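You operate a simulated robot arm through the tools that you are given. There is no shell and no other tool. Be economical: measure what you need, move in short steps, check, and stop when the job is done.

The job below is to be done with a simulated two-armed robot. You get a single attempt, and the scene is never put back.

Task
Change the cup in the grey socket for the size that the cup card names.
Fine: the old cup goes in the wire tray; the new one comes from the cup drawer, which ends shut, and sits fully home.

Only the result counts: the job must be done as asked and must still hold three seconds after the hand-in. Knocking over, shifting, dropping, spilling or breaking anything else fails it.

Robot
Two 7-joint arms with fingered hands on one trunk that stands fixed in place. Base frame: the origin is at the foot of the trunk, x ahead of it, y to its left, z up. Units: cm, degrees, N and s.
The left shoulder is at [20, 13.5, 99.5], the right one opposite. Payload 4 kg a hand.
The TCP of each hand is the grasp point between the finger pads, 2.5 cm short of the fingertips. In the tool frame z runs along the fingers and y along their closing line. The gripper opens to 8.8 cm. The gripper's body begins 2.9 cm behind the TCP. The gripper is a hand of 4 fingers: y runs from the thumb to the fingers, the wrist lies at [-1.3, -10.6, -17.4] in the tool frame, and closing takes about 1.5 s.
Orientation is told as [roll, pitch, yaw] about the base's x, y, z axes, in that order, counted from this pose: with the fingers straight down and the wrist toward the robot, the tool's x, y and z point along [0, 1, 0], [1, 0, 0] and [0, 0, -1] of the base frame.

Tools
- The arms move only by the tool step_arm. It takes "left_targets", "right_targets" or both (then of equal length, played together; a hand with none holds still); each is a list of rows, each a list of 6 numbers: the shift along the tool's x, y, z in m, then the turn, a rotation vector about the tool's x, y, z in degrees. In form: [[tx, ty, tz, wx, wy, wz], ...]. A call has 1 to 12 rows; each row is the pose to reach, as a shift and turn from the pose commanded when the call began, along the tool's axes at that moment. "left_grip" and "right_grip" are, for a hand that has rows, the opening, from 0 (shut) to 1 (fully open), set as the call begins (left out, the last holds). Rows are played at 5 a second. More than 5 cm and 8.6 degrees between two rows, or a gripper value outside its range, and nothing of the call is played. A pose out of reach is approached as far as the arm can. The call stops where the force on the tool passes 60 N (or 10 N more than at its start, if that is more) or the arm is blocked; 0.2 s more then pass. Each finger travels about 15.3 cm/s and halts on what it meets, pressing with about 29 N; the grip force reading is that of the motor and also rises with nothing between the fingers. The clock runs only during rows and for 0.2 s after the last one: add rows that repeat a pose to give the fingers time. The reply holds the time, the measured pose of the TCP, the force on the tool along the base axes, the opening and the grip force, in the units named above and with some noise, with the torque about the TCP (base axes, N m) and any sound that the robot's microphone picked up.
- Cameras (640 x 400 px; columns grow to the right, rows downward): "scene" is now at [13.11, 2.39, 159.08]; the picture's right is [0.31, -0.95, 0.00], its down [-0.74, -0.24, -0.62] and it looks along [0.59, 0.19, -0.78] (base axes); focal length 314 px, centre (320, 200). "left" rides on the left gripper at [-6.4, -8.3, -9.8] in its tool frame; the picture's right is [-0.62, -0.37, 0.69], its down [0.71, -0.63, 0.30] and it looks along [0.32, 0.68, 0.65] (tool axes); focal length 265 px, centre (320, 200). "right" rides on the right gripper at [6.4, -8.3, -9.8] in its tool frame; the picture's right is [-0.62, 0.37, -0.69], its down [-0.72, -0.63, 0.30] and it looks along [-0.32, 0.68, 0.65] (tool axes); focal length 265 px, centre (320, 200). There is no depth. A picture from a camera that has moved, and an enlarged one, comes with that camera's place and axes in the base frame and with its lens.
- snapshot(camera): a new picture of that camera. No time passes.
- move_column(by): slides the trunk up (or, below 0, down) by that many cm; the arms and the scene camera ride with it, the base frame stays. It gives what a move gives, with no picture.
- move_fingers(index, middle, ring, thumb_bend, thumb_turn, hand): sets how far each is bent, from 0 (flat) to 1 (curled in); at 0.3 the hand is open as for a grip, at 0.7 the pads meet at the TCP. One left out holds its place. A second passes; each finger stops where it meets its share of the squeeze, and holds until it gets a number again. A gripper value or a shape takes the hand back. It gives what a move gives, with no picture; readings hold the bend of each and the force on the fingers (four entries, about 0 where the hand has none), thumb and palm. thumb_turn goes from beside the hand (0) to across from the fingers (1), as for a grip.
- preshape(shape, hand): the hand has 4 fingers and takes this shape, open, in about a second: jaw (thumb against the fingers, like two jaws); tri (thumb and two fingers); tip (a fingertip pinch); poke (one finger out to press); point (the index stretched); flat (the hand flat); cup (the hand cupped); fist (a fist). The gripper value then closes the fingers along that shape, each until it touches; the sizes above hold for jaw. It gives what a move gives, with no picture.
- pan_tilt(pan, tilt): turns the head with the scene camera to pan (to the left, within 97 degrees either way) and tilt (down, from -29 to 69), counted from straight ahead of the robot. It gives what a move gives.
- zoom(camera, box): a new picture of the part [left, top, right, bottom] of that camera's present view, enlarged. No time passes.
- hand_in(): hands the job in; it is judged then, once.

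Work in short steps. Places have to be worked out from the pictures, the camera data and where the tool is seen: move nearer, look again, correct. Check each grasp and each placing, and mend what went wrong. You have 120 turns and 74 pictures in all, those below and enlarged ones among them. Open the grippers and draw the arms clear of the work before you hand the job in, unless the task says otherwise; then end with one line.

The tools are called after ">>>" as a command line: name --argument value ..., lists and objects as JSON in quotes. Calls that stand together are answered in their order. step_arm: Moves the arms, as the interface text tells. Its arguments: {"type":"object","properties":{"left_targets":{"type":"array"},"left_grip":{"type":"number"},"right_targets":{"type":"array"},"right_grip":{"type":"number"}},"required":[]} The other tools are called the same way: move_column (by) slides the trunk up or down; preshape (shape, hand) gives the hand a shape; move_fingers (index, middle, ring, thumb_bend, thumb_turn, hand) moves the fingers one by one; pan_tilt (pan, tilt) turns the head that bears the scene camera; snapshot (camera) takes a picture; zoom (camera, box) takes an enlarged picture of a part of a camera's view; hand_in () hands the job in.

At the start:

```text
time_s: 0.0
left_position: [58.7, 24.8, 117.37]
left_orientation: [0.0, -0.1, 0.0]
left_ft_force: [0.2, 0.1, -0.5]
left_wrist_torque: [0.01, 0.0, 0.01]
left_finger_gap: 8.76
left_finger_force: 0.0
left_shape: jaw
left_bend: [0.3, 0.3, 0.3, 0.3, 0.98]
left_finger forces: [0.1, 0.0, 0.1, 0.1, 0.0, 0.1]
right_position: [58.42, -26.32, 115.04]
right_orientation: [0.0, 0.1, -0.1]
right_ft_force: [0.1, 0.7, -0.7]
right_wrist_torque: [0.01, 0.0, -0.02]
right_finger_gap: 8.76
right_finger_force: 0.1
right_shape: jaw
right_bend: [0.3, 0.3, 0.3, 0.3, 0.98]
right_finger forces: [0.1, 0.0, 0.0, 0.0, 0.0, 0.0]
trunk travel left (down, up): [-60.0, 17.0]
head pan, tilt: [17.9, 51.3]
```

scene: 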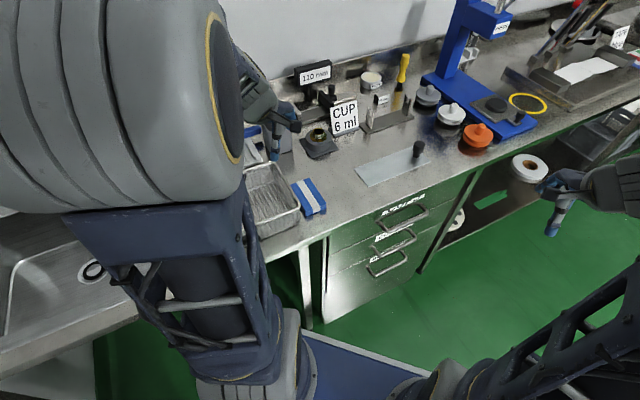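
right: 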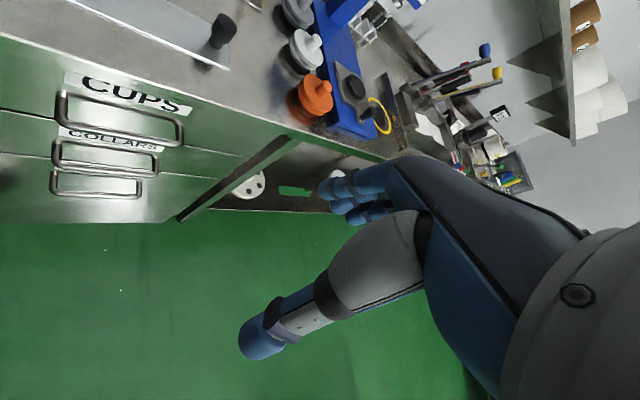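
left: 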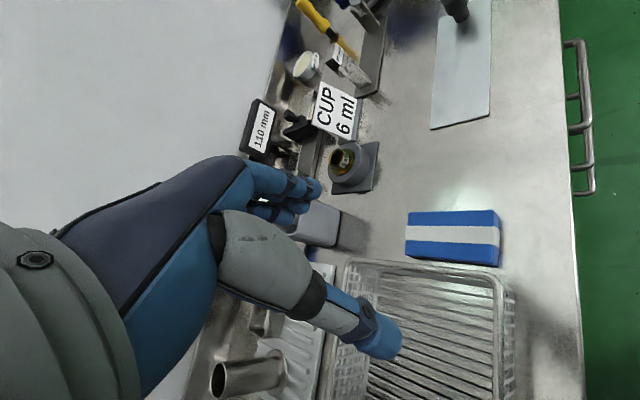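

I'll start with close views of the socket, card and drawers.

>>> zoom --camera "scene" --box '[230, 50, 430, 175]'

>>> zoom --camera "left" --box '[240, 60, 400, 260]'

>>> zoom --camera "scene" --box '[300, 140, 500, 300]'

```text
3.20 times, centred on (330, 112) of scene
camera zoom: at [13.11, 2.39, 159.08], right [0.31, -0.95, 0.0], down [-0.74, -0.24, -0.62], along [0.59, 0.19, -0.78], focal length 1003 px, centre (288, 480)
```

zoom: 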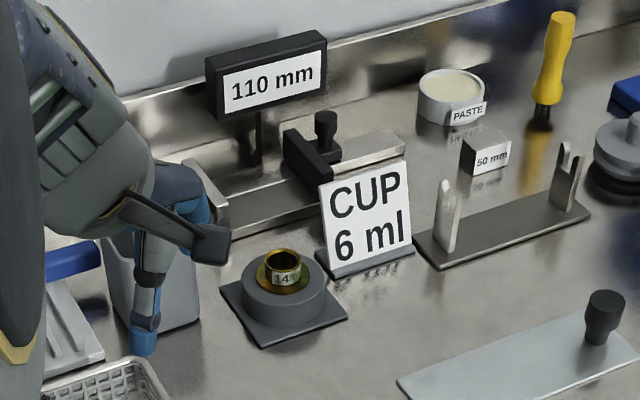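

```text
2.00 times, centred on (320, 160) of left
camera zoom: at [50.4, 18.37, 127.3], right [-0.37, -0.62, -0.69], down [-0.63, 0.71, -0.3], along [0.68, 0.32, -0.65], focal length 531 px, centre (320, 280)
```

zoom: 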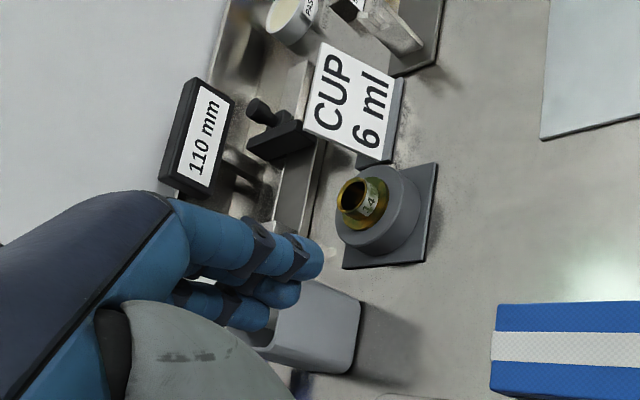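

```text
2.50 times, centred on (400, 220) of scene
camera zoom: at [13.11, 2.39, 159.08], right [0.31, -0.95, 0.0], down [-0.74, -0.24, -0.62], along [0.59, 0.19, -0.78], focal length 784 px, centre (120, 150)
```

zoom: 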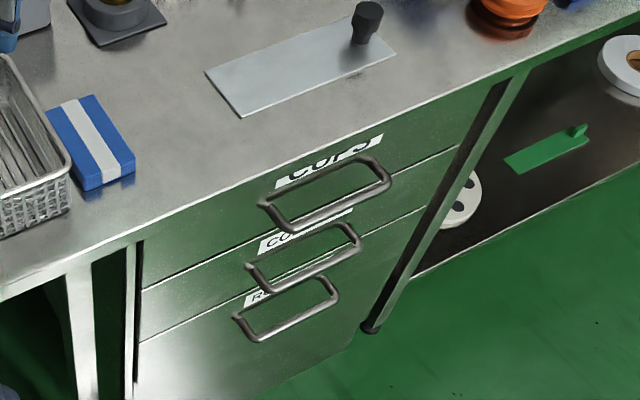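

I need a baseline for depth, so I'll shift the left hand sideways (toward -y) and look again with both cameras.

>>> step_arm --left_targets '[[-0.05, 0, 0, 0, 0, 0], [-0.1, 0, 0, 0, 0, 0], [-0.15, 0, 0, 0, 0, 0], [-0.15, 0, 0, 0, 0, 0]]'

>>> snapshot --camera "left"

>>> snapshot --camera "scene"

```text
time_s: 1.0
left_position: [58.63, 9.95, 117.13]
left_orientation: [0.0, 0.1, 0.1]
left_ft_force: [0.5, -0.3, 0.7]
left_wrist_torque: [0.06, 0.01, -0.01]
left_finger_gap: 8.73
left_finger_force: 0.1
left_shape: jaw
left_bend: [0.3, 0.3, 0.3, 0.3, 0.98]
left_finger forces: [0.0, 0.0, 0.1, 0.0, 0.0, 0.0]
right_position: [58.69, -26.26, 115.09]
right_orientation: [0.0, 0.0, 0.0]
right_ft_force: [-0.9, -0.7, -0.3]
right_wrist_torque: [-0.02, 0.02, 0.02]
right_finger_gap: 8.76
right_finger_force: 0.0
right_shape: jaw
right_bend: [0.3, 0.3, 0.3, 0.3, 0.98]
right_finger forces: [0.0, 0.1, 0.1, 0.1, 0.0, 0.0]
trunk travel left (down, up): [-60.0, 17.0]
head pan, tilt: [17.9, 51.3]
```

```text
67 pictures are left
camera left: at [50.35, 3.46, 127.13], right [-0.37, -0.62, -0.69], down [-0.63, 0.71, -0.3], along [0.68, 0.32, -0.65], focal length 265 px, centre (320, 200)
```

left: 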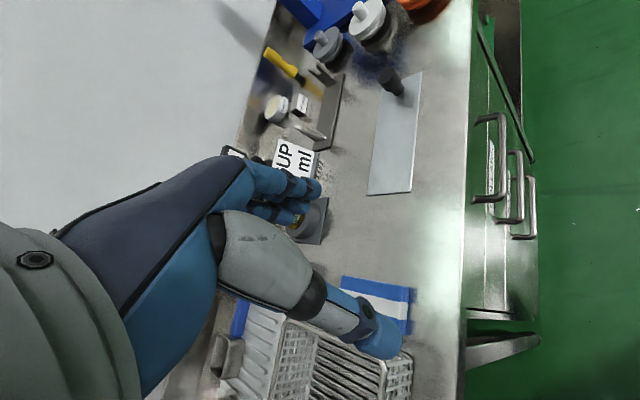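

```text
66 pictures are left
camera scene: at [13.11, 2.4, 159.08], right [0.31, -0.95, 0.0], down [-0.74, -0.24, -0.62], along [0.59, 0.19, -0.78], focal length 314 px, centre (320, 200)
```

scene: 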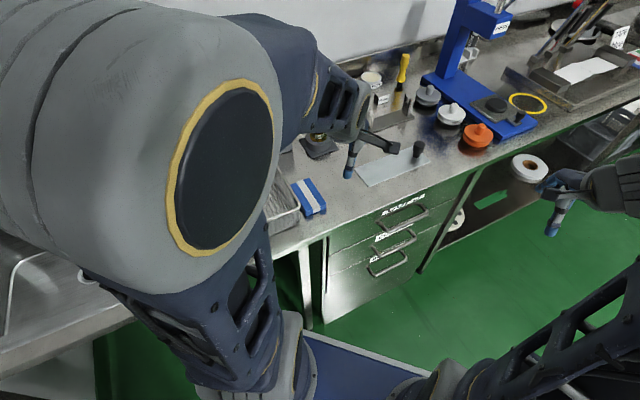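

Triangulation gives bench top z≈90.3, with the bench turned about 45° (front edge along [.72,-.69]). The cup is near (87,26.5,95) and the CUPS handle bar runs from about (68.7,-1.8,79) to (79.4,-12,79). I'll move the left camera nearer the cup.

>>> step_arm --left_targets '[[0.0425, 0.0225, 0.0, 0, 0, 0], [0.085, 0.045, 0.02, 0, 0, 0], [0.1275, 0.0675, 0.045, 0, 0, 0], [0.17, 0.09, 0.065, 0, 0, 0], [0.17, 0.09, 0.075, 0, 0, 0]]'

>>> snapshot --camera "left"

>>> zoom --camera "scene" --box '[270, 100, 350, 150]'

```text
refused: row 2 steps farther than a row can; nothing moved
```

```text
65 pictures are left
camera left: at [50.35, 3.46, 127.13], right [-0.37, -0.62, -0.69], down [-0.63, 0.71, -0.3], along [0.68, 0.32, -0.65], focal length 265 px, centre (320, 200)
```

left: 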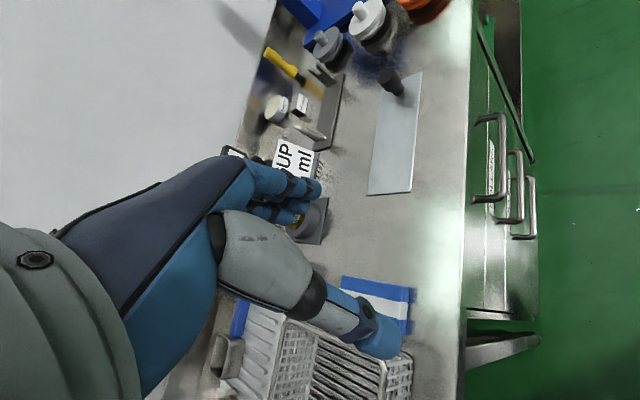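

```text
8.00 times, centred on (310, 125) of scene
camera zoom: at [13.11, 2.4, 159.08], right [0.31, -0.95, 0.0], down [-0.74, -0.24, -0.62], along [0.59, 0.19, -0.78], focal length 2508 px, centre (400, 800)
```

zoom: 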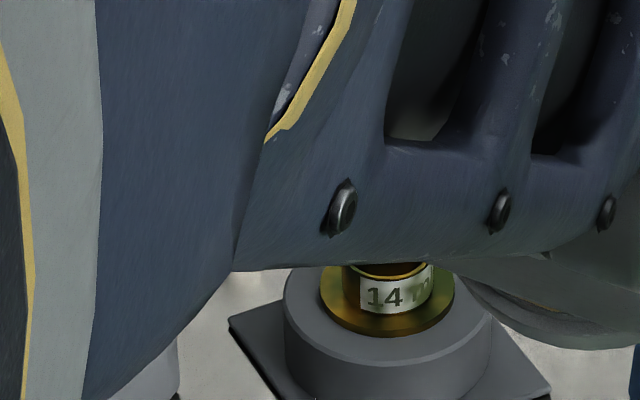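

The cup reads 14 ml and the step was a bit too long; I'll repeat it with smaller rows.

>>> step_arm --left_targets '[[0.034, 0.018, 0.015, 0, 0, 0], [0.068, 0.036, 0.03, 0, 0, 0], [0.102, 0.054, 0.045, 0, 0, 0], [0.136, 0.072, 0.06, 0, 0, 0], [0.17, 0.09, 0.075, 0, 0, 0], [0.17, 0.09, 0.075, 0, 0, 0]]'

>>> snapshot --camera "left"

>>> zoom --camera "scene" --box '[270, 100, 350, 150]'

```text
time_s: 2.4
left_position: [67.66, 26.98, 109.76]
left_orientation: [0.0, 0.1, 0.0]
left_ft_force: [0.4, -0.6, 0.4]
left_wrist_torque: [0.01, 0.0, -0.01]
left_finger_gap: 8.76
left_finger_force: 0.0
left_shape: jaw
left_bend: [0.3, 0.3, 0.3, 0.3, 0.98]
left_finger forces: [0.0, 0.1, 0.1, 0.1, 0.1, 0.1]
right_position: [58.6, -26.21, 114.99]
right_orientation: [-0.1, 0.0, 0.1]
right_ft_force: [0.4, -0.4, 0.3]
right_wrist_torque: [-0.04, 0.0, -0.02]
right_finger_gap: 8.77
right_finger_force: 0.0
right_shape: jaw
right_bend: [0.3, 0.3, 0.3, 0.3, 0.98]
right_finger forces: [0.0, 0.1, 0.1, 0.1, 0.1, 0.1]
trunk travel left (down, up): [-60.0, 17.0]
head pan, tilt: [17.9, 51.3]
```

```text
63 pictures are left
camera left: at [59.35, 20.4, 119.67], right [-0.37, -0.62, -0.69], down [-0.63, 0.71, -0.3], along [0.68, 0.32, -0.65], focal length 265 px, centre (320, 200)
```

left: 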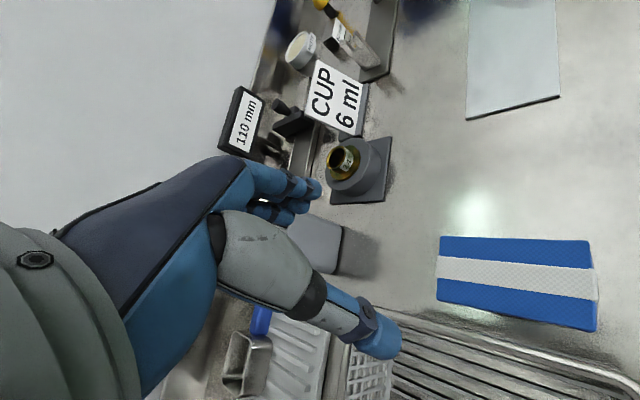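

```text
8.00 times, centred on (310, 125) of scene
camera zoom: at [13.11, 2.39, 159.08], right [0.31, -0.95, 0.0], down [-0.74, -0.24, -0.62], along [0.59, 0.19, -0.78], focal length 2508 px, centre (400, 800)
```

zoom: 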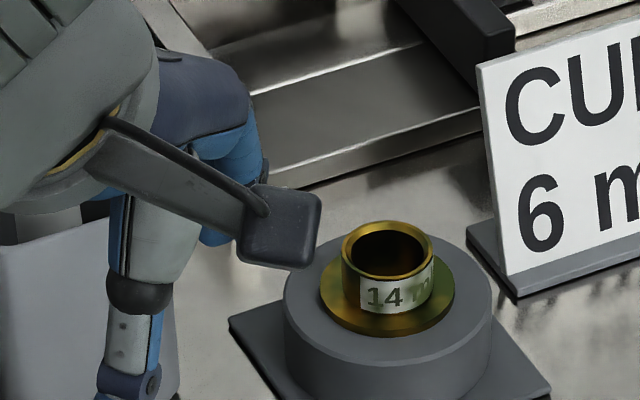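

Cup estimate: neck ⌀3.5 cm centred at about (86.4,26.3), top at z≈96, on a 5 cm flange. I'll yaw the left hand 45° to line up with the bench and go above the cup.

>>> step_arm --left_targets '[[-0.001, 0.031, 0, 0, 0, -7.5], [-0.002, 0.062, 0, 0, 0, -15], [-0.003, 0.093, 0, 0, 0, -22.5], [-0.004, 0.124, 0, 0, 0, -30], [-0.005, 0.155, 0, 0, 0, -37.5], [-0.007, 0.187, 0, 0, 0, -45], [-0.007, 0.187, 0, 0, 0, -45]]' --left_grip 0.8

>>> snapshot --camera "left"

>>> zoom --camera "scene" --box '[250, 70, 394, 160]'

```text
time_s: 4.0
left_position: [86.31, 25.96, 109.68]
left_orientation: [-0.1, 0.1, 45.0]
left_ft_force: [0.0, 0.8, -1.1]
left_wrist_torque: [0.02, 0.02, -0.01]
left_finger_gap: 7.07
left_finger_force: 0.1
left_shape: jaw
left_bend: [0.27, 0.34, 0.31, 0.49, 0.99]
left_finger forces: [0.0, 0.0, 0.1, 0.0, 0.0, 0.1]
right_position: [58.52, -26.24, 115.04]
right_orientation: [0.0, 0.0, 0.0]
right_ft_force: [-0.2, -0.6, 0.2]
right_wrist_torque: [0.02, 0.02, 0.01]
right_finger_gap: 8.77
right_finger_force: 0.0
right_shape: jaw
right_bend: [0.3, 0.3, 0.3, 0.3, 0.98]
right_finger forces: [0.0, 0.1, 0.0, 0.0, 0.0, 0.0]
trunk travel left (down, up): [-60.0, 17.0]
head pan, tilt: [17.9, 51.3]
```

```text
61 pictures are left
camera left: at [85.0, 15.55, 119.68], right [0.18, -0.7, -0.69], down [-0.95, 0.06, -0.3], along [0.25, 0.71, -0.65], focal length 265 px, centre (320, 200)
```

left: 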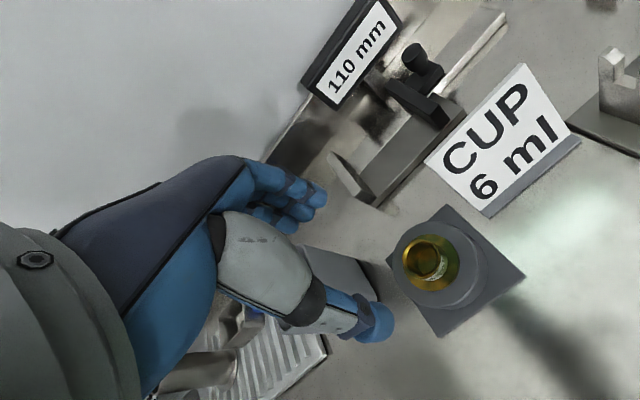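

```text
4.44 times, centred on (322, 115) of scene
camera zoom: at [13.11, 2.39, 159.08], right [0.31, -0.95, 0.0], down [-0.74, -0.24, -0.62], along [0.59, 0.19, -0.78], focal length 1393 px, centre (311, 578)
```

zoom: 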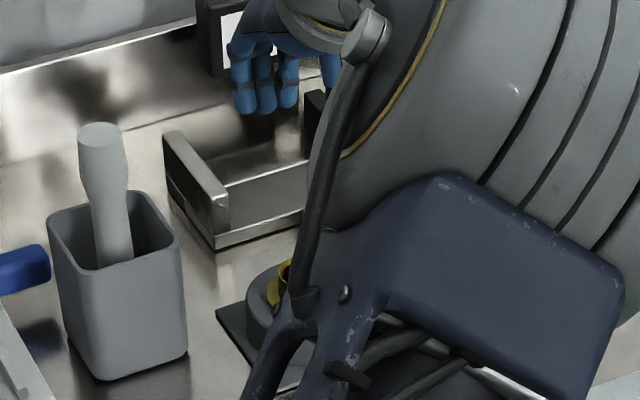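

Cup centre now looks like (87.5,26.1), top z≈96. I'll centre the hand and come down to z≈102 to check the alignment.

>>> step_arm --left_targets '[[-0.0074, 0.0095, 0.02, 0, 0, 0], [-0.0074, 0.0095, 0.045, 0, 0, 0], [-0.0074, 0.0095, 0.07, 0, 0, 0], [-0.0074, 0.0095, 0.07, 0, 0, 0]]'

>>> snapshot --camera "left"

```text
time_s: 5.0
left_position: [87.58, 26.14, 102.74]
left_orientation: [0.1, 0.0, 45.1]
left_ft_force: [0.4, 0.4, -0.1]
left_wrist_torque: [-0.01, 0.02, -0.03]
left_finger_gap: 7.05
left_finger_force: 0.1
left_shape: jaw
left_bend: [0.27, 0.34, 0.31, 0.49, 0.99]
left_finger forces: [0.1, 0.0, 0.0, 0.1, 0.0, 0.1]
right_position: [58.58, -26.33, 115.08]
right_orientation: [0.0, 0.0, 0.0]
right_ft_force: [-0.3, -0.3, 0.2]
right_wrist_torque: [0.01, 0.03, 0.0]
right_finger_gap: 8.77
right_finger_force: 0.0
right_shape: jaw
right_bend: [0.3, 0.3, 0.3, 0.3, 0.98]
right_finger forces: [0.0, 0.0, 0.0, 0.0, 0.0, 0.1]
trunk travel left (down, up): [-60.0, 17.0]
head pan, tilt: [17.9, 51.3]
```

```text
59 pictures are left
camera left: at [86.26, 15.69, 112.65], right [0.18, -0.7, -0.69], down [-0.95, 0.06, -0.3], along [0.25, 0.71, -0.65], focal length 265 px, centre (320, 200)
```

left: 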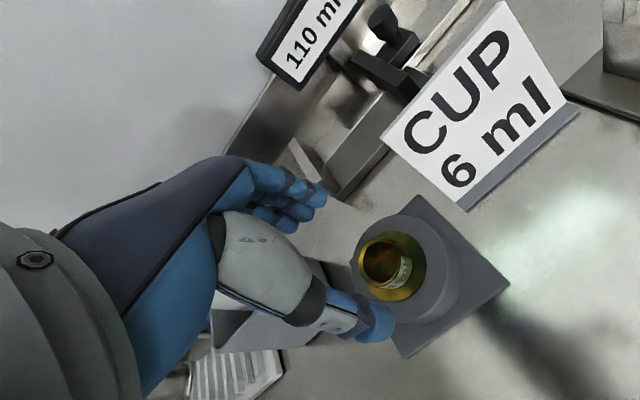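

Base and cup centre come out at about (87.4,25.9). Small correction, then lower to TCP z≈97.3, so the fingertips end just above the flange.

>>> step_arm --left_targets '[[0, -0.0025, 0.02, 0, 0, 0], [0, -0.0025, 0.04, 0, 0, 0], [0, -0.0025, 0.054, 0, 0, 0], [0, -0.0025, 0.054, 0, 0, 0]]'

>>> snapshot --camera "left"

```text
time_s: 6.0
left_position: [87.31, 26.13, 97.45]
left_orientation: [-0.1, 0.1, 45.1]
left_ft_force: [0.4, -0.2, 0.2]
left_wrist_torque: [0.03, 0.02, -0.02]
left_finger_gap: 7.03
left_finger_force: 0.1
left_shape: jaw
left_bend: [0.27, 0.34, 0.31, 0.49, 0.99]
left_finger forces: [0.0, 0.0, 0.0, 0.0, 0.0, 0.0]
right_position: [58.53, -26.32, 114.95]
right_orientation: [-0.1, 0.0, -0.1]
right_ft_force: [-0.3, 0.5, -0.2]
right_wrist_torque: [0.0, 0.0, 0.0]
right_finger_gap: 8.78
right_finger_force: 0.0
right_shape: jaw
right_bend: [0.3, 0.3, 0.3, 0.3, 0.98]
right_finger forces: [0.1, 0.0, 0.0, 0.1, 0.1, 0.1]
trunk travel left (down, up): [-60.0, 17.0]
head pan, tilt: [17.9, 51.3]
```

```text
58 pictures are left
camera left: at [86.02, 15.57, 107.35], right [0.18, -0.7, -0.69], down [-0.95, 0.06, -0.3], along [0.25, 0.71, -0.65], focal length 265 px, centre (320, 200)
```

left: 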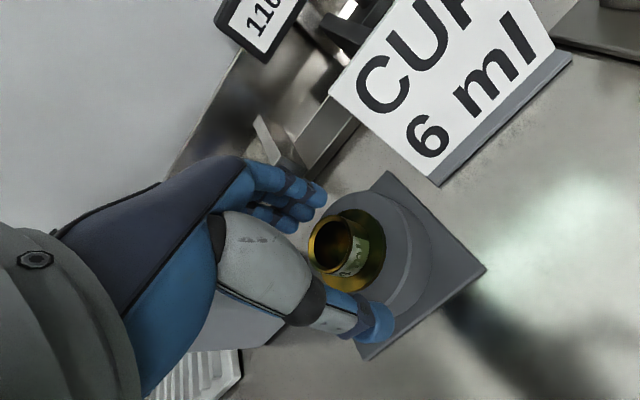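

The hand straddles the neck, offset about 0.5 cm along tool x. I'll correct that, lower slightly and close.

>>> step_arm --left_targets '[[-0.005, -0.001, 0.004, 0, 0, 0], [-0.005, -0.001, 0.004, 0, 0, 0]]'

>>> step_arm --left_targets '[[0, 0, 0, 0, 0, 0], [0, 0, 0, 0, 0, 0], [0, 0, 0, 0, 0, 0], [0, 0, 0, 0, 0, 0], [0, 0, 0, 0, 0, 0], [0, 0, 0, 0, 0, 0], [0, 0, 0, 0, 0, 0], [0, 0, 0, 0, 0, 0]]' --left_grip 0.0

>>> snapshot --camera "left"

```text
time_s: 6.6
left_position: [87.53, 25.72, 97.1]
left_orientation: [0.0, 0.0, 45.0]
left_ft_force: [-0.5, 0.2, 0.1]
left_wrist_torque: [-0.01, -0.02, 0.0]
left_finger_gap: 7.08
left_finger_force: 0.0
left_shape: jaw
left_bend: [0.27, 0.34, 0.31, 0.49, 0.99]
left_finger forces: [0.0, 0.0, 0.0, 0.0, 0.0, 0.0]
right_position: [58.65, -26.32, 115.02]
right_orientation: [0.0, 0.1, -0.1]
right_ft_force: [0.0, -0.6, -0.5]
right_wrist_torque: [-0.02, 0.0, -0.03]
right_finger_gap: 8.77
right_finger_force: 0.0
right_shape: jaw
right_bend: [0.3, 0.3, 0.3, 0.3, 0.98]
right_finger forces: [0.0, 0.1, 0.0, 0.0, 0.0, 0.0]
trunk travel left (down, up): [-60.0, 17.0]
head pan, tilt: [17.9, 51.3]
```

```text
time_s: 8.4
left_position: [87.67, 25.62, 97.16]
left_orientation: [0.1, 0.0, 44.9]
left_ft_force: [-0.6, 0.1, 0.6]
left_wrist_torque: [-0.03, 0.0, -0.02]
left_finger_gap: 2.53
left_finger_force: 28.4
left_shape: jaw
left_bend: [0.74, 0.43, 0.47, 0.75, 1.0]
left_finger forces: [12.3, 7.8, 5.4, 0.1, 23.7, 0.0]
right_position: [58.53, -26.36, 115.04]
right_orientation: [0.0, 0.0, -0.1]
right_ft_force: [-0.5, -0.4, -0.1]
right_wrist_torque: [-0.03, 0.0, -0.01]
right_finger_gap: 8.76
right_finger_force: 0.0
right_shape: jaw
right_bend: [0.3, 0.3, 0.3, 0.3, 0.98]
right_finger forces: [0.0, 0.0, 0.0, 0.0, 0.0, 0.0]
trunk travel left (down, up): [-60.0, 17.0]
head pan, tilt: [17.9, 51.3]
```

```text
57 pictures are left
camera left: at [86.3, 15.18, 106.98], right [0.18, -0.7, -0.69], down [-0.95, 0.06, -0.3], along [0.25, 0.71, -0.65], focal length 265 px, centre (320, 200)
```

left: 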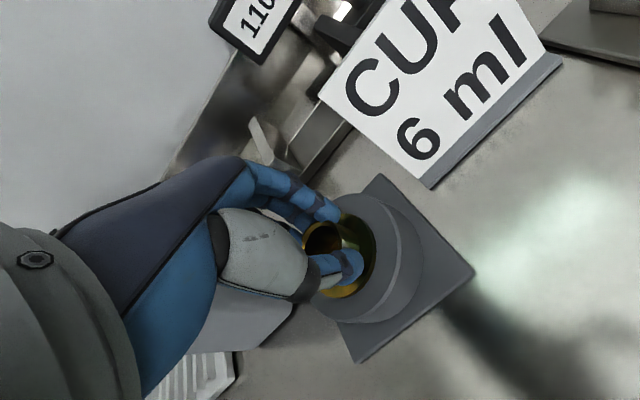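

The grip is solid (thumb 24 N, fingers 25 N). I'll lift straight up gently.

>>> step_arm --left_targets '[[0, 0, -0.005, 0, 0, 0], [0, 0, -0.01, 0, 0, 0], [0, 0, -0.02, 0, 0, 0], [0, 0, -0.03, 0, 0, 0], [0, 0, -0.045, 0, 0, 0], [0, 0, -0.06, 0, 0, 0], [0, 0, -0.06, 0, 0, 0]]'

>>> snapshot --camera "left"

```text
time_s: 10.0
left_position: [87.58, 25.78, 103.15]
left_orientation: [0.0, 0.0, 45.0]
left_ft_force: [-0.2, 0.0, -1.0]
left_wrist_torque: [0.0, 0.04, -0.01]
left_finger_gap: 2.5
left_finger_force: 28.7
left_shape: jaw
left_bend: [0.74, 0.43, 0.47, 0.75, 1.0]
left_finger forces: [12.5, 7.9, 5.5, 0.0, 23.7, 0.0]
right_position: [58.51, -26.34, 115.07]
right_orientation: [0.0, 0.0, -0.1]
right_ft_force: [0.8, 0.0, 1.0]
right_wrist_torque: [0.01, 0.0, 0.01]
right_finger_gap: 8.76
right_finger_force: 0.1
right_shape: jaw
right_bend: [0.3, 0.3, 0.3, 0.3, 0.98]
right_finger forces: [0.1, 0.0, 0.0, 0.1, 0.0, 0.1]
trunk travel left (down, up): [-60.0, 17.0]
head pan, tilt: [17.9, 51.3]
```

```text
56 pictures are left
camera left: at [86.39, 15.23, 113.04], right [0.18, -0.7, -0.69], down [-0.95, 0.06, -0.3], along [0.25, 0.71, -0.65], focal length 265 px, centre (320, 200)
```

left: 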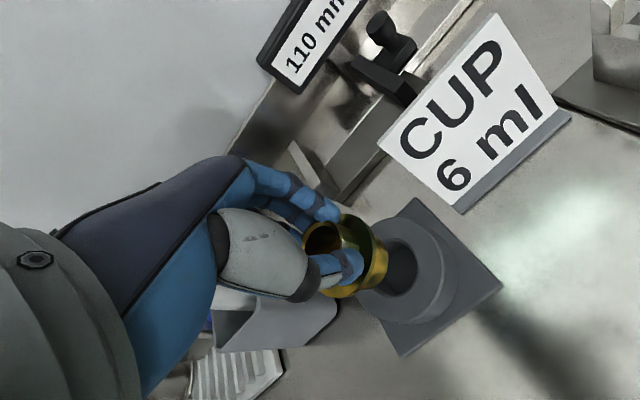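

The cup came out cleanly and the hole stays at about (87.6,25.8). Next I raise and carry it over the tray (centre ≈(59,31.5)), then look before lowering.

>>> step_arm --left_targets '[[0, 0, -0.04, 0, 0, 0], [0, 0, -0.07, 0, 0, 0], [0.035, -0.023, -0.07, 0, 0, 0], [0.07, -0.046, -0.07, 0, 0, 0], [0.104, -0.069, -0.07, 0, 0, 0], [0.139, -0.093, -0.07, 0, 0, 0], [0.174, -0.116, -0.07, 0, 0, 0], [0.208, -0.139, -0.07, 0, 0, 0], [0.2425, -0.162, -0.07, 0, 0, 0], [0.2425, -0.162, -0.07, 0, 0, 0]]'

>>> snapshot --camera "left"

>>> snapshot --camera "scene"

```text
time_s: 12.2
left_position: [59.15, 31.47, 110.35]
left_orientation: [0.0, 0.0, 44.9]
left_ft_force: [0.3, 0.1, -1.0]
left_wrist_torque: [-0.01, -0.01, 0.01]
left_finger_gap: 2.5
left_finger_force: 29.2
left_shape: jaw
left_bend: [0.74, 0.43, 0.47, 0.75, 1.0]
left_finger forces: [12.9, 7.7, 6.0, 0.0, 23.3, 0.1]
right_position: [58.52, -26.39, 114.91]
right_orientation: [0.1, 0.1, 0.0]
right_ft_force: [0.0, -0.9, -0.3]
right_wrist_torque: [0.0, 0.02, 0.01]
right_finger_gap: 8.74
right_finger_force: 0.1
right_shape: jaw
right_bend: [0.3, 0.3, 0.3, 0.3, 0.98]
right_finger forces: [0.0, 0.1, 0.0, 0.0, 0.0, 0.0]
trunk travel left (down, up): [-60.0, 17.0]
head pan, tilt: [17.9, 51.3]
```

```text
55 pictures are left
camera left: at [57.76, 21.01, 120.14], right [0.18, -0.7, -0.69], down [-0.95, 0.06, -0.3], along [0.25, 0.71, -0.65], focal length 265 px, centre (320, 200)
```

left: 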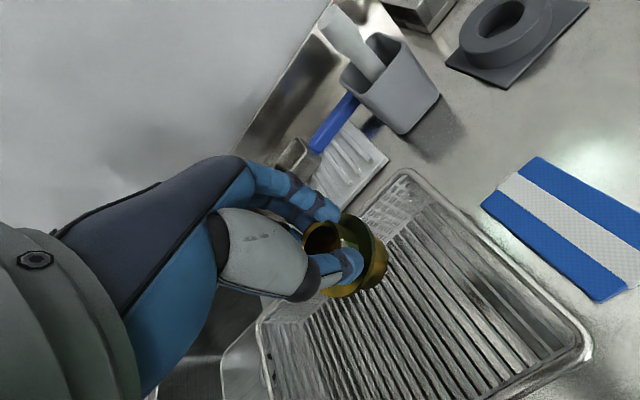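

```text
54 pictures are left
camera scene: at [13.12, 2.39, 159.08], right [0.31, -0.95, 0.0], down [-0.74, -0.24, -0.62], along [0.59, 0.19, -0.78], focal length 314 px, centre (320, 200)
```

scene: 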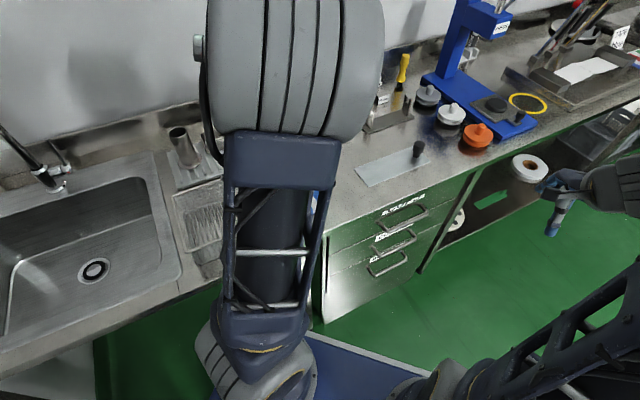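

The TCP is about 5 cm inside the near long rim and mid-length. I'll shift 2 cm further in and lower toward the tray floor.

>>> step_arm --left_targets '[[0.02, 0, 0.03, 0, 0, 0], [0.02, 0, 0.06, 0, 0, 0], [0.02, 0, 0.09, 0, 0, 0], [0.02, 0, 0.11, 0, 0, 0], [0.02, 0, 0.115, 0, 0, 0]]'

>>> snapshot --camera "left"

```text
time_s: 13.4
left_position: [57.67, 32.8, 98.47]
left_orientation: [0.0, 0.0, 45.0]
left_ft_force: [0.5, -0.3, -0.8]
left_wrist_torque: [-0.02, -0.02, 0.0]
left_finger_gap: 2.48
left_finger_force: 29.4
left_shape: jaw
left_bend: [0.74, 0.43, 0.47, 0.75, 1.0]
left_finger forces: [13.2, 8.0, 6.4, 0.0, 23.2, 0.0]
right_position: [58.55, -26.34, 115.06]
right_orientation: [-0.1, 0.0, 0.0]
right_ft_force: [0.3, 0.2, 0.3]
right_wrist_torque: [0.02, -0.01, 0.0]
right_finger_gap: 8.73
right_finger_force: 0.0
right_shape: jaw
right_bend: [0.3, 0.3, 0.3, 0.3, 0.98]
right_finger forces: [0.0, 0.0, 0.0, 0.0, 0.0, 0.0]
trunk travel left (down, up): [-60.0, 17.0]
head pan, tilt: [17.9, 51.3]
```

```text
53 pictures are left
camera left: at [56.48, 22.33, 108.47], right [0.18, -0.7, -0.69], down [-0.95, 0.06, -0.3], along [0.25, 0.71, -0.65], focal length 265 px, centre (320, 200)
```

left: 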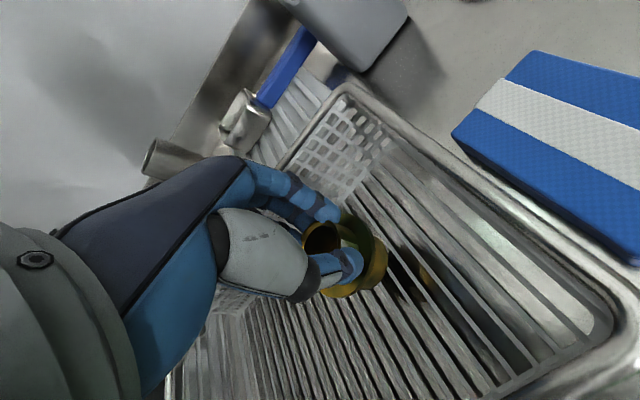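

Still above the floor; I'll lower in small increments until contact is felt.

>>> step_arm --left_targets '[[0, 0, 0.005, 0, 0, 0], [0, 0, 0.01, 0, 0, 0], [0, 0, 0.014, 0, 0, 0], [0, 0, 0.014, 0, 0, 0]]'

```text
time_s: 14.4
left_position: [57.69, 32.69, 97.11]
left_orientation: [0.0, 0.0, 45.0]
left_ft_force: [-0.4, -0.8, -1.0]
left_wrist_torque: [0.01, 0.01, 0.01]
left_finger_gap: 2.48
left_finger_force: 29.3
left_shape: jaw
left_bend: [0.74, 0.43, 0.47, 0.75, 1.0]
left_finger forces: [13.1, 7.9, 6.4, 0.0, 23.2, 0.0]
right_position: [58.52, -26.3, 114.98]
right_orientation: [0.0, 0.0, -0.1]
right_ft_force: [-0.8, 0.5, -0.8]
right_wrist_torque: [0.01, 0.0, 0.0]
right_finger_gap: 8.76
right_finger_force: 0.2
right_shape: jaw
right_bend: [0.3, 0.3, 0.3, 0.3, 0.98]
right_finger forces: [0.0, 0.0, 0.0, 0.1, 0.0, 0.0]
trunk travel left (down, up): [-60.0, 17.0]
head pan, tilt: [17.9, 51.3]
```

>>> step_arm --left_targets '[[0, 0, 0.004, 0, 0, 0], [0, 0, 0.008, 0, 0, 0], [0, 0, 0.012, 0, 0, 0], [0, 0, 0.012, 0, 0, 0]]'

>>> snapshot --camera "left"

```text
time_s: 15.4
left_position: [57.79, 32.71, 96.23]
left_orientation: [-0.2, -0.4, 45.0]
left_ft_force: [0.1, -2.6, 42.3]
left_wrist_torque: [0.37, -0.2, -0.06]
left_finger_gap: 2.62
left_finger_force: 28.9
left_shape: jaw
left_bend: [0.75, 0.42, 0.45, 0.76, 1.0]
left_finger forces: [16.5, 10.4, 8.7, 0.1, 30.5, 0.0]
right_position: [58.55, -26.43, 115.13]
right_orientation: [0.0, 0.0, -0.1]
right_ft_force: [0.0, -0.3, 0.9]
right_wrist_torque: [0.01, 0.02, 0.01]
right_finger_gap: 8.76
right_finger_force: 0.0
right_shape: jaw
right_bend: [0.3, 0.3, 0.3, 0.3, 0.98]
right_finger forces: [0.1, 0.1, 0.0, 0.0, 0.0, 0.1]
trunk travel left (down, up): [-60.0, 17.0]
head pan, tilt: [17.9, 51.3]
```

```text
52 pictures are left
camera left: at [56.39, 22.24, 106.08], right [0.18, -0.7, -0.69], down [-0.95, 0.06, -0.31], along [0.26, 0.71, -0.65], focal length 265 px, centre (320, 200)
```

left: 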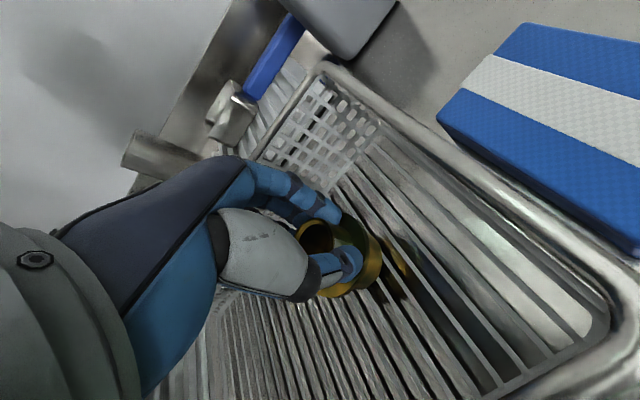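

Contact with the floor (42 N). I'll ease up 2 mm, open, and rise clear.

>>> step_arm --left_targets '[[0, 0, -0.003, 0, 0, 0], [0, 0, -0.003, 0, 0, 0]]'

>>> step_arm --left_targets '[[0, 0, 0, 0, 0, 0], [0, 0, 0, 0, 0, 0], [0, 0, 0, 0, 0, 0], [0, 0, 0, 0, 0, 0], [0, 0, 0, 0, 0, 0], [0, 0, -0.03, 0, 0, 0], [0, 0, -0.07, 0, 0, 0], [0, 0, -0.11, 0, 0, 0], [0, 0, -0.15, 0, 0, 0], [0, 0, -0.15, 0, 0, 0]]' --left_grip 0.8

>>> snapshot --camera "left"

```text
time_s: 16.0
left_position: [57.62, 32.66, 96.39]
left_orientation: [0.0, -0.2, 44.9]
left_ft_force: [7.4, -0.8, 25.3]
left_wrist_torque: [0.27, -0.36, -0.14]
left_finger_gap: 2.66
left_finger_force: 29.2
left_shape: jaw
left_bend: [0.75, 0.42, 0.45, 0.77, 1.0]
left_finger forces: [18.2, 10.6, 7.2, 0.0, 25.8, 0.0]
right_position: [58.56, -26.48, 114.93]
right_orientation: [0.0, 0.0, -0.2]
right_ft_force: [-0.2, 0.7, -0.3]
right_wrist_torque: [-0.03, 0.01, 0.0]
right_finger_gap: 8.76
right_finger_force: 0.1
right_shape: jaw
right_bend: [0.3, 0.3, 0.3, 0.3, 0.98]
right_finger forces: [0.1, 0.0, 0.0, 0.0, 0.0, 0.0]
trunk travel left (down, up): [-60.0, 17.0]
head pan, tilt: [17.9, 51.3]
```

```text
time_s: 18.2
left_position: [57.44, 32.85, 111.46]
left_orientation: [0.0, 0.1, 45.0]
left_ft_force: [-0.3, 0.7, -0.1]
left_wrist_torque: [0.02, -0.02, 0.01]
left_finger_gap: 7.01
left_finger_force: 0.2
left_shape: jaw
left_bend: [0.27, 0.34, 0.32, 0.49, 0.99]
left_finger forces: [0.1, 0.1, 0.1, 0.0, 0.0, 0.1]
right_position: [58.41, -26.33, 114.95]
right_orientation: [0.0, 0.0, 0.0]
right_ft_force: [-0.4, 0.7, -1.2]
right_wrist_torque: [-0.01, -0.01, 0.0]
right_finger_gap: 8.75
right_finger_force: 0.1
right_shape: jaw
right_bend: [0.3, 0.3, 0.3, 0.3, 0.98]
right_finger forces: [0.0, 0.1, 0.0, 0.0, 0.1, 0.0]
trunk travel left (down, up): [-60.0, 17.0]
head pan, tilt: [17.9, 51.3]
```

```text
51 pictures are left
camera left: at [56.19, 22.39, 121.43], right [0.18, -0.7, -0.69], down [-0.95, 0.06, -0.3], along [0.25, 0.71, -0.65], focal length 265 px, centre (320, 200)
```

left: 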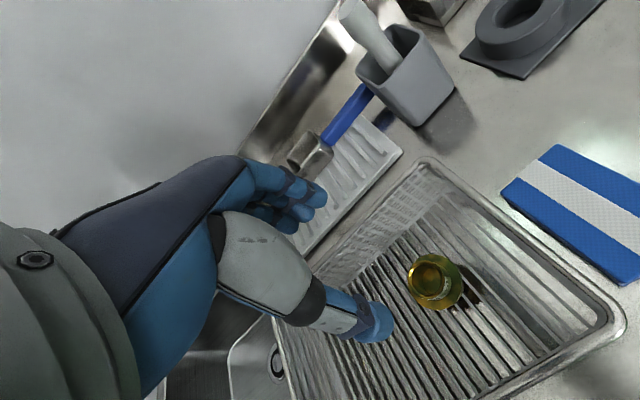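

The old cup stands in the tray. Now the right hand: yaw 45° and tilt 45°, so its fingers will reach over and behind the CUPS handle bar.

>>> step_arm --right_targets '[[0, 0, 0, 0, 0, -7.5], [0, 0, 0, 0, 0, -15], [0, 0, 0, 0, 0, -22.5], [0, 0, 0, 0, 0, -30], [0, 0, 0, 0, 0, -37.5], [0, 0, 0, 0, 0, -45], [0, 0, 0, 0, 0, -45]]' --right_grip 0.5

>>> step_arm --right_targets '[[0.0045, 0.0175, 0.036, -7.5, 0, 0], [0.009, 0.035, 0.072, -15, 0, 0], [0.0135, 0.0525, 0.108, -22.5, 0, 0], [0.018, 0.07, 0.144, -30, 0, 0], [0.0225, 0.0875, 0.18, -37.5, 0, 0], [0.027, 0.105, 0.216, -45, 0, 0], [0.027, 0.105, 0.216, -45, 0, 0]]'

>>> snapshot --camera "right"

>>> zoom --camera "scene" --box '[320, 150, 480, 300]'

```text
time_s: 19.8
left_position: [57.45, 32.85, 111.58]
left_orientation: [0.0, 0.0, 45.0]
left_ft_force: [-0.5, 0.8, -0.2]
left_wrist_torque: [-0.01, 0.0, 0.0]
left_finger_gap: 7.04
left_finger_force: 0.1
left_shape: jaw
left_bend: [0.27, 0.34, 0.32, 0.49, 0.99]
left_finger forces: [0.0, 0.0, 0.1, 0.0, 0.1, 0.0]
right_position: [58.5, -26.35, 115.0]
right_orientation: [0.0, -0.1, 45.0]
right_ft_force: [-0.3, 0.4, -0.5]
right_wrist_torque: [0.01, 0.01, 0.0]
right_finger_gap: 4.42
right_finger_force: 0.1
right_shape: jaw
right_bend: [0.74, 0.44, 0.41, 0.69, 1.0]
right_finger forces: [0.0, 0.1, 0.0, 0.0, 0.1, 0.0]
trunk travel left (down, up): [-60.0, 17.0]
head pan, tilt: [17.9, 51.3]
```

```text
time_s: 21.4
left_position: [57.5, 32.86, 111.54]
left_orientation: [0.0, 0.1, 45.0]
left_ft_force: [0.2, 0.2, -0.7]
left_wrist_torque: [0.02, 0.0, 0.03]
left_finger_gap: 7.04
left_finger_force: 0.0
left_shape: jaw
left_bend: [0.27, 0.34, 0.32, 0.49, 0.99]
left_finger forces: [0.0, 0.1, 0.0, 0.0, 0.0, 0.0]
right_position: [63.97, -17.1, 93.46]
right_orientation: [-0.2, -45.1, 45.0]
right_ft_force: [-0.2, -0.3, -0.3]
right_wrist_torque: [-0.01, 0.0, -0.01]
right_finger_gap: 4.42
right_finger_force: 0.0
right_shape: jaw
right_bend: [0.74, 0.44, 0.41, 0.69, 1.0]
right_finger forces: [0.0, 0.0, 0.0, 0.1, 0.0, 0.0]
trunk travel left (down, up): [-60.0, 17.0]
head pan, tilt: [17.9, 51.3]
```

```text
50 pictures are left
camera right: at [50.25, -21.65, 94.49], right [0.27, -0.6, 0.75], down [0.34, -0.67, -0.66], along [0.9, 0.44, 0.02], focal length 265 px, centre (320, 200)
```

right: 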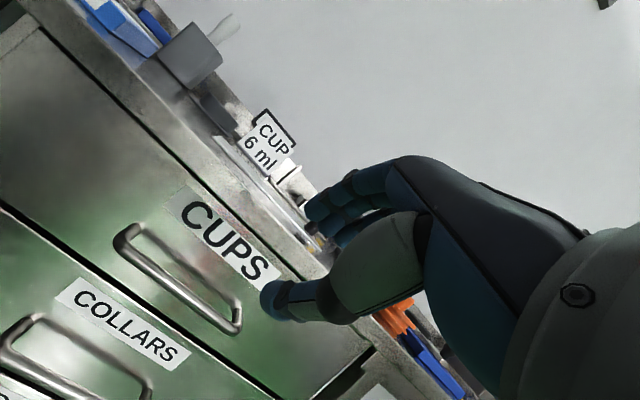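

```text
2.67 times, centred on (400, 225) of scene
camera zoom: at [13.1, 2.39, 159.08], right [0.31, -0.95, 0.0], down [-0.74, -0.24, -0.62], along [0.59, 0.19, -0.78], focal length 836 px, centre (107, 133)
```

zoom: 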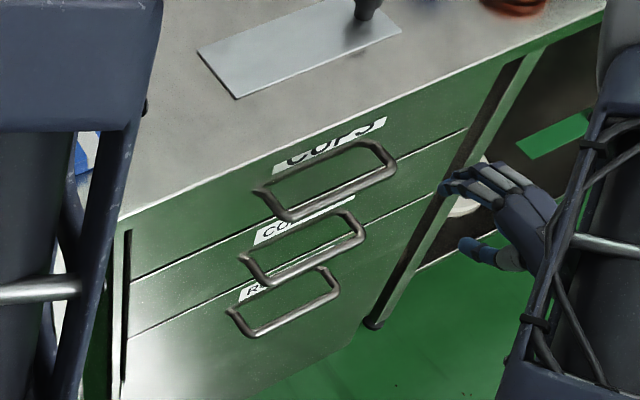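

Handle bar refined: (69.1,-1.6)→(80.4,-12.3), z≈77.6, centre (74.75,-6.95). I'll move to a pre-grasp 8 cm back along the finger direction and look.

>>> step_arm --right_targets '[[-0.0015, -0.002, 0.043, 0, 0, 0], [-0.003, -0.005, 0.086, 0, 0, 0], [-0.0046, -0.0075, 0.129, 0, 0, 0], [-0.0046, -0.0075, 0.129, 0, 0, 0]]'

>>> snapshot --camera "right"

>>> zoom --camera "scene" --box '[350, 170, 480, 250]'

```text
time_s: 22.4
left_position: [57.47, 32.86, 111.48]
left_orientation: [0.0, 0.0, 45.0]
left_ft_force: [0.2, 0.8, 0.1]
left_wrist_torque: [-0.01, -0.01, -0.03]
left_finger_gap: 7.04
left_finger_force: 0.0
left_shape: jaw
left_bend: [0.27, 0.34, 0.32, 0.49, 0.99]
left_finger forces: [0.0, 0.0, 0.0, 0.1, 0.1, 0.0]
right_position: [70.32, -11.24, 83.6]
right_orientation: [0.1, -45.1, 44.9]
right_ft_force: [-0.6, 0.5, -0.4]
right_wrist_torque: [0.01, -0.01, 0.02]
right_finger_gap: 4.41
right_finger_force: 0.1
right_shape: jaw
right_bend: [0.74, 0.44, 0.41, 0.69, 1.0]
right_finger forces: [0.0, 0.1, 0.1, 0.1, 0.1, 0.1]
trunk travel left (down, up): [-60.0, 17.0]
head pan, tilt: [17.9, 51.3]
```

```text
48 pictures are left
camera right: at [56.8, -15.96, 84.66], right [0.28, -0.6, 0.75], down [0.34, -0.67, -0.66], along [0.9, 0.44, 0.02], focal length 265 px, centre (320, 200)
```

right: 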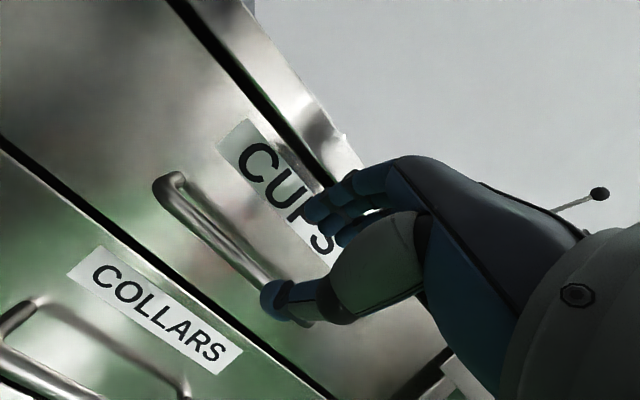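

```text
4.92 times, centred on (415, 210) of scene
camera zoom: at [13.11, 2.39, 159.08], right [0.31, -0.95, 0.0], down [-0.74, -0.24, -0.62], along [0.59, 0.19, -0.78], focal length 1543 px, centre (-148, 151)
```

zoom: 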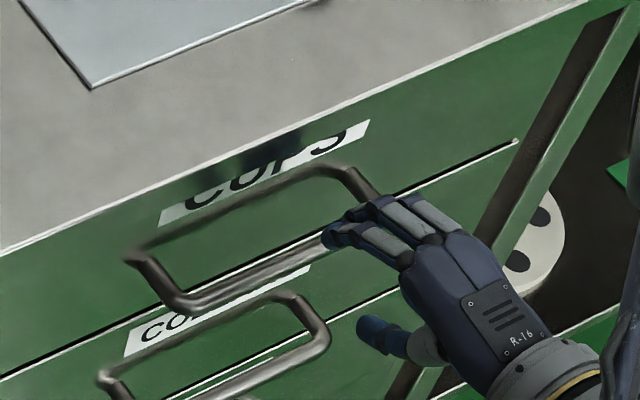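

The line-up looks right: fingers go over the bar, thumb under. Advancing 7.6 cm along the fingers.

>>> step_arm --right_targets '[[0, 0.001, 0.025, 0, 0, 0], [0, 0.001, 0.045, 0, 0, 0], [0, 0.001, 0.062, 0, 0, 0], [0, 0.001, 0.076, 0, 0, 0], [0, 0.001, 0.076, 0, 0, 0]]'

>>> snapshot --camera "right"

>>> zoom --camera "scene" --box '[350, 170, 480, 250]'

```text
time_s: 23.6
left_position: [57.53, 32.76, 111.47]
left_orientation: [0.1, 0.0, 45.0]
left_ft_force: [-0.6, -0.8, -0.2]
left_wrist_torque: [0.03, -0.01, 0.0]
left_finger_gap: 7.03
left_finger_force: 0.0
left_shape: jaw
left_bend: [0.27, 0.34, 0.32, 0.49, 0.99]
left_finger forces: [0.0, 0.0, 0.0, 0.0, 0.0, 0.1]
right_position: [74.29, -7.37, 78.26]
right_orientation: [0.0, -45.0, 45.0]
right_ft_force: [0.5, 0.4, 0.0]
right_wrist_torque: [-0.02, -0.01, 0.05]
right_finger_gap: 4.4
right_finger_force: 0.1
right_shape: jaw
right_bend: [0.74, 0.44, 0.41, 0.69, 1.0]
right_finger forces: [0.2, 0.1, 0.0, 0.0, 0.0, 0.0]
trunk travel left (down, up): [-60.0, 17.0]
head pan, tilt: [17.9, 51.3]
```

```text
46 pictures are left
camera right: at [60.62, -12.0, 79.34], right [0.28, -0.6, 0.75], down [0.34, -0.67, -0.66], along [0.9, 0.44, 0.02], focal length 265 px, centre (320, 200)
```

right: 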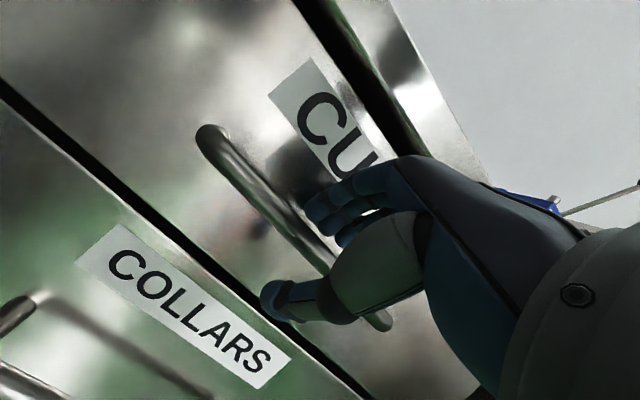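

```text
4.92 times, centred on (415, 210) of scene
camera zoom: at [13.11, 2.39, 159.08], right [0.31, -0.95, 0.0], down [-0.74, -0.24, -0.62], along [0.59, 0.19, -0.78], focal length 1543 px, centre (-148, 151)
```

zoom: 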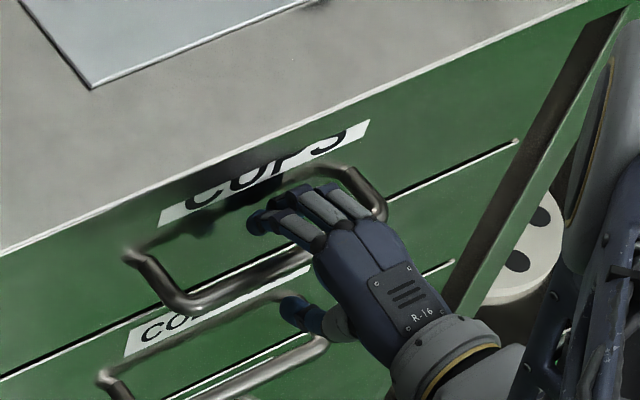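

The bar lies between the fingers and thumb. Closing.

>>> step_arm --right_targets '[[0, 0, 0, 0, 0, 0], [0, 0, 0, 0, 0, 0], [0, 0, 0, 0, 0, 0], [0, 0, 0, 0, 0, 0], [0, 0, 0, 0, 0, 0], [0, 0, 0, 0, 0, 0], [0, 0, 0, 0, 0, 0], [0, 0, 0, 0, 0, 0]]' --right_grip 0.0

>>> zoom --camera "scene" --box '[350, 170, 480, 250]'

```text
time_s: 25.4
left_position: [57.55, 32.82, 111.54]
left_orientation: [0.0, -0.1, 45.0]
left_ft_force: [0.2, -0.4, -0.1]
left_wrist_torque: [0.01, 0.01, -0.02]
left_finger_gap: 7.02
left_finger_force: 0.0
left_shape: jaw
left_bend: [0.27, 0.34, 0.32, 0.49, 0.99]
left_finger forces: [0.0, 0.0, 0.0, 0.1, 0.0, 0.0]
right_position: [74.22, -7.38, 78.13]
right_orientation: [0.0, -44.9, 44.9]
right_ft_force: [1.1, 1.3, -17.6]
right_wrist_torque: [-0.11, 0.05, 0.06]
right_finger_gap: 0.55
right_finger_force: 29.4
right_shape: jaw
right_bend: [0.72, 0.71, 0.65, 0.72, 1.0]
right_finger forces: [12.5, 5.3, 2.8, 0.0, 30.5, 0.0]
trunk travel left (down, up): [-60.0, 17.0]
head pan, tilt: [17.9, 51.3]
```

```text
4.92 times, centred on (415, 210) of scene
camera zoom: at [13.17, 2.39, 159.07], right [0.31, -0.95, 0.0], down [-0.74, -0.24, -0.62], along [0.59, 0.19, -0.78], focal length 1543 px, centre (-148, 151)
```

zoom: 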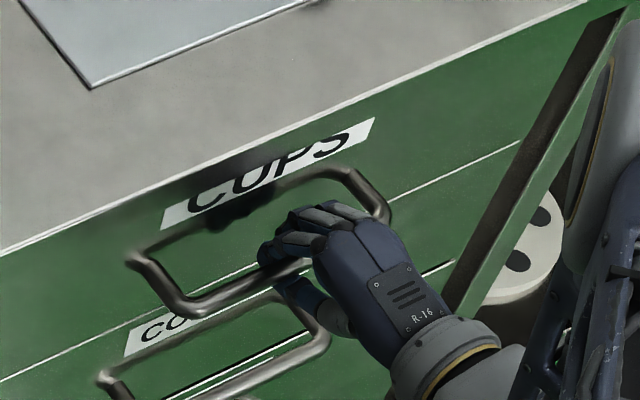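

The bar is gripped. I'll pull outward along the drawer normal, 10 cm first.

>>> step_arm --right_targets '[[0, -0.0106, -0.0106, 0, 0, 0], [-0.001, -0.0212, -0.0212, 0, 0, 0], [-0.001, -0.0354, -0.0354, 0, 0, 0], [-0.002, -0.0495, -0.0495, 0, 0, 0], [-0.003, -0.0707, -0.0707, 0, 0, 0], [-0.003, -0.0707, -0.0707, 0, 0, 0]]'

>>> snapshot --camera "scene"

```text
time_s: 26.8
left_position: [57.44, 32.93, 111.54]
left_orientation: [-0.1, -0.1, 45.0]
left_ft_force: [0.1, -0.8, 0.0]
left_wrist_torque: [0.01, 0.02, -0.01]
left_finger_gap: 7.05
left_finger_force: 0.0
left_shape: jaw
left_bend: [0.27, 0.34, 0.32, 0.49, 0.99]
left_finger forces: [0.1, 0.1, 0.1, 0.0, 0.0, 0.1]
right_position: [67.27, -14.72, 78.16]
right_orientation: [0.1, -44.8, 44.9]
right_ft_force: [-10.2, 10.3, -21.8]
right_wrist_torque: [-0.09, 0.18, 0.26]
right_finger_gap: 0.54
right_finger_force: 28.9
right_shape: jaw
right_bend: [0.72, 0.71, 0.67, 0.72, 1.0]
right_finger forces: [11.8, 5.7, 3.2, 0.0, 31.4, 0.0]
trunk travel left (down, up): [-60.0, 17.0]
head pan, tilt: [17.9, 51.3]
```

```text
43 pictures are left
camera scene: at [13.14, 2.42, 159.06], right [0.31, -0.95, 0.0], down [-0.74, -0.24, -0.62], along [0.59, 0.19, -0.78], focal length 314 px, centre (320, 200)
```

scene: 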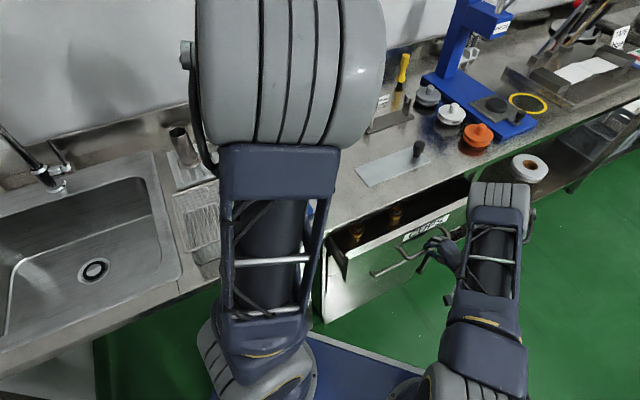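

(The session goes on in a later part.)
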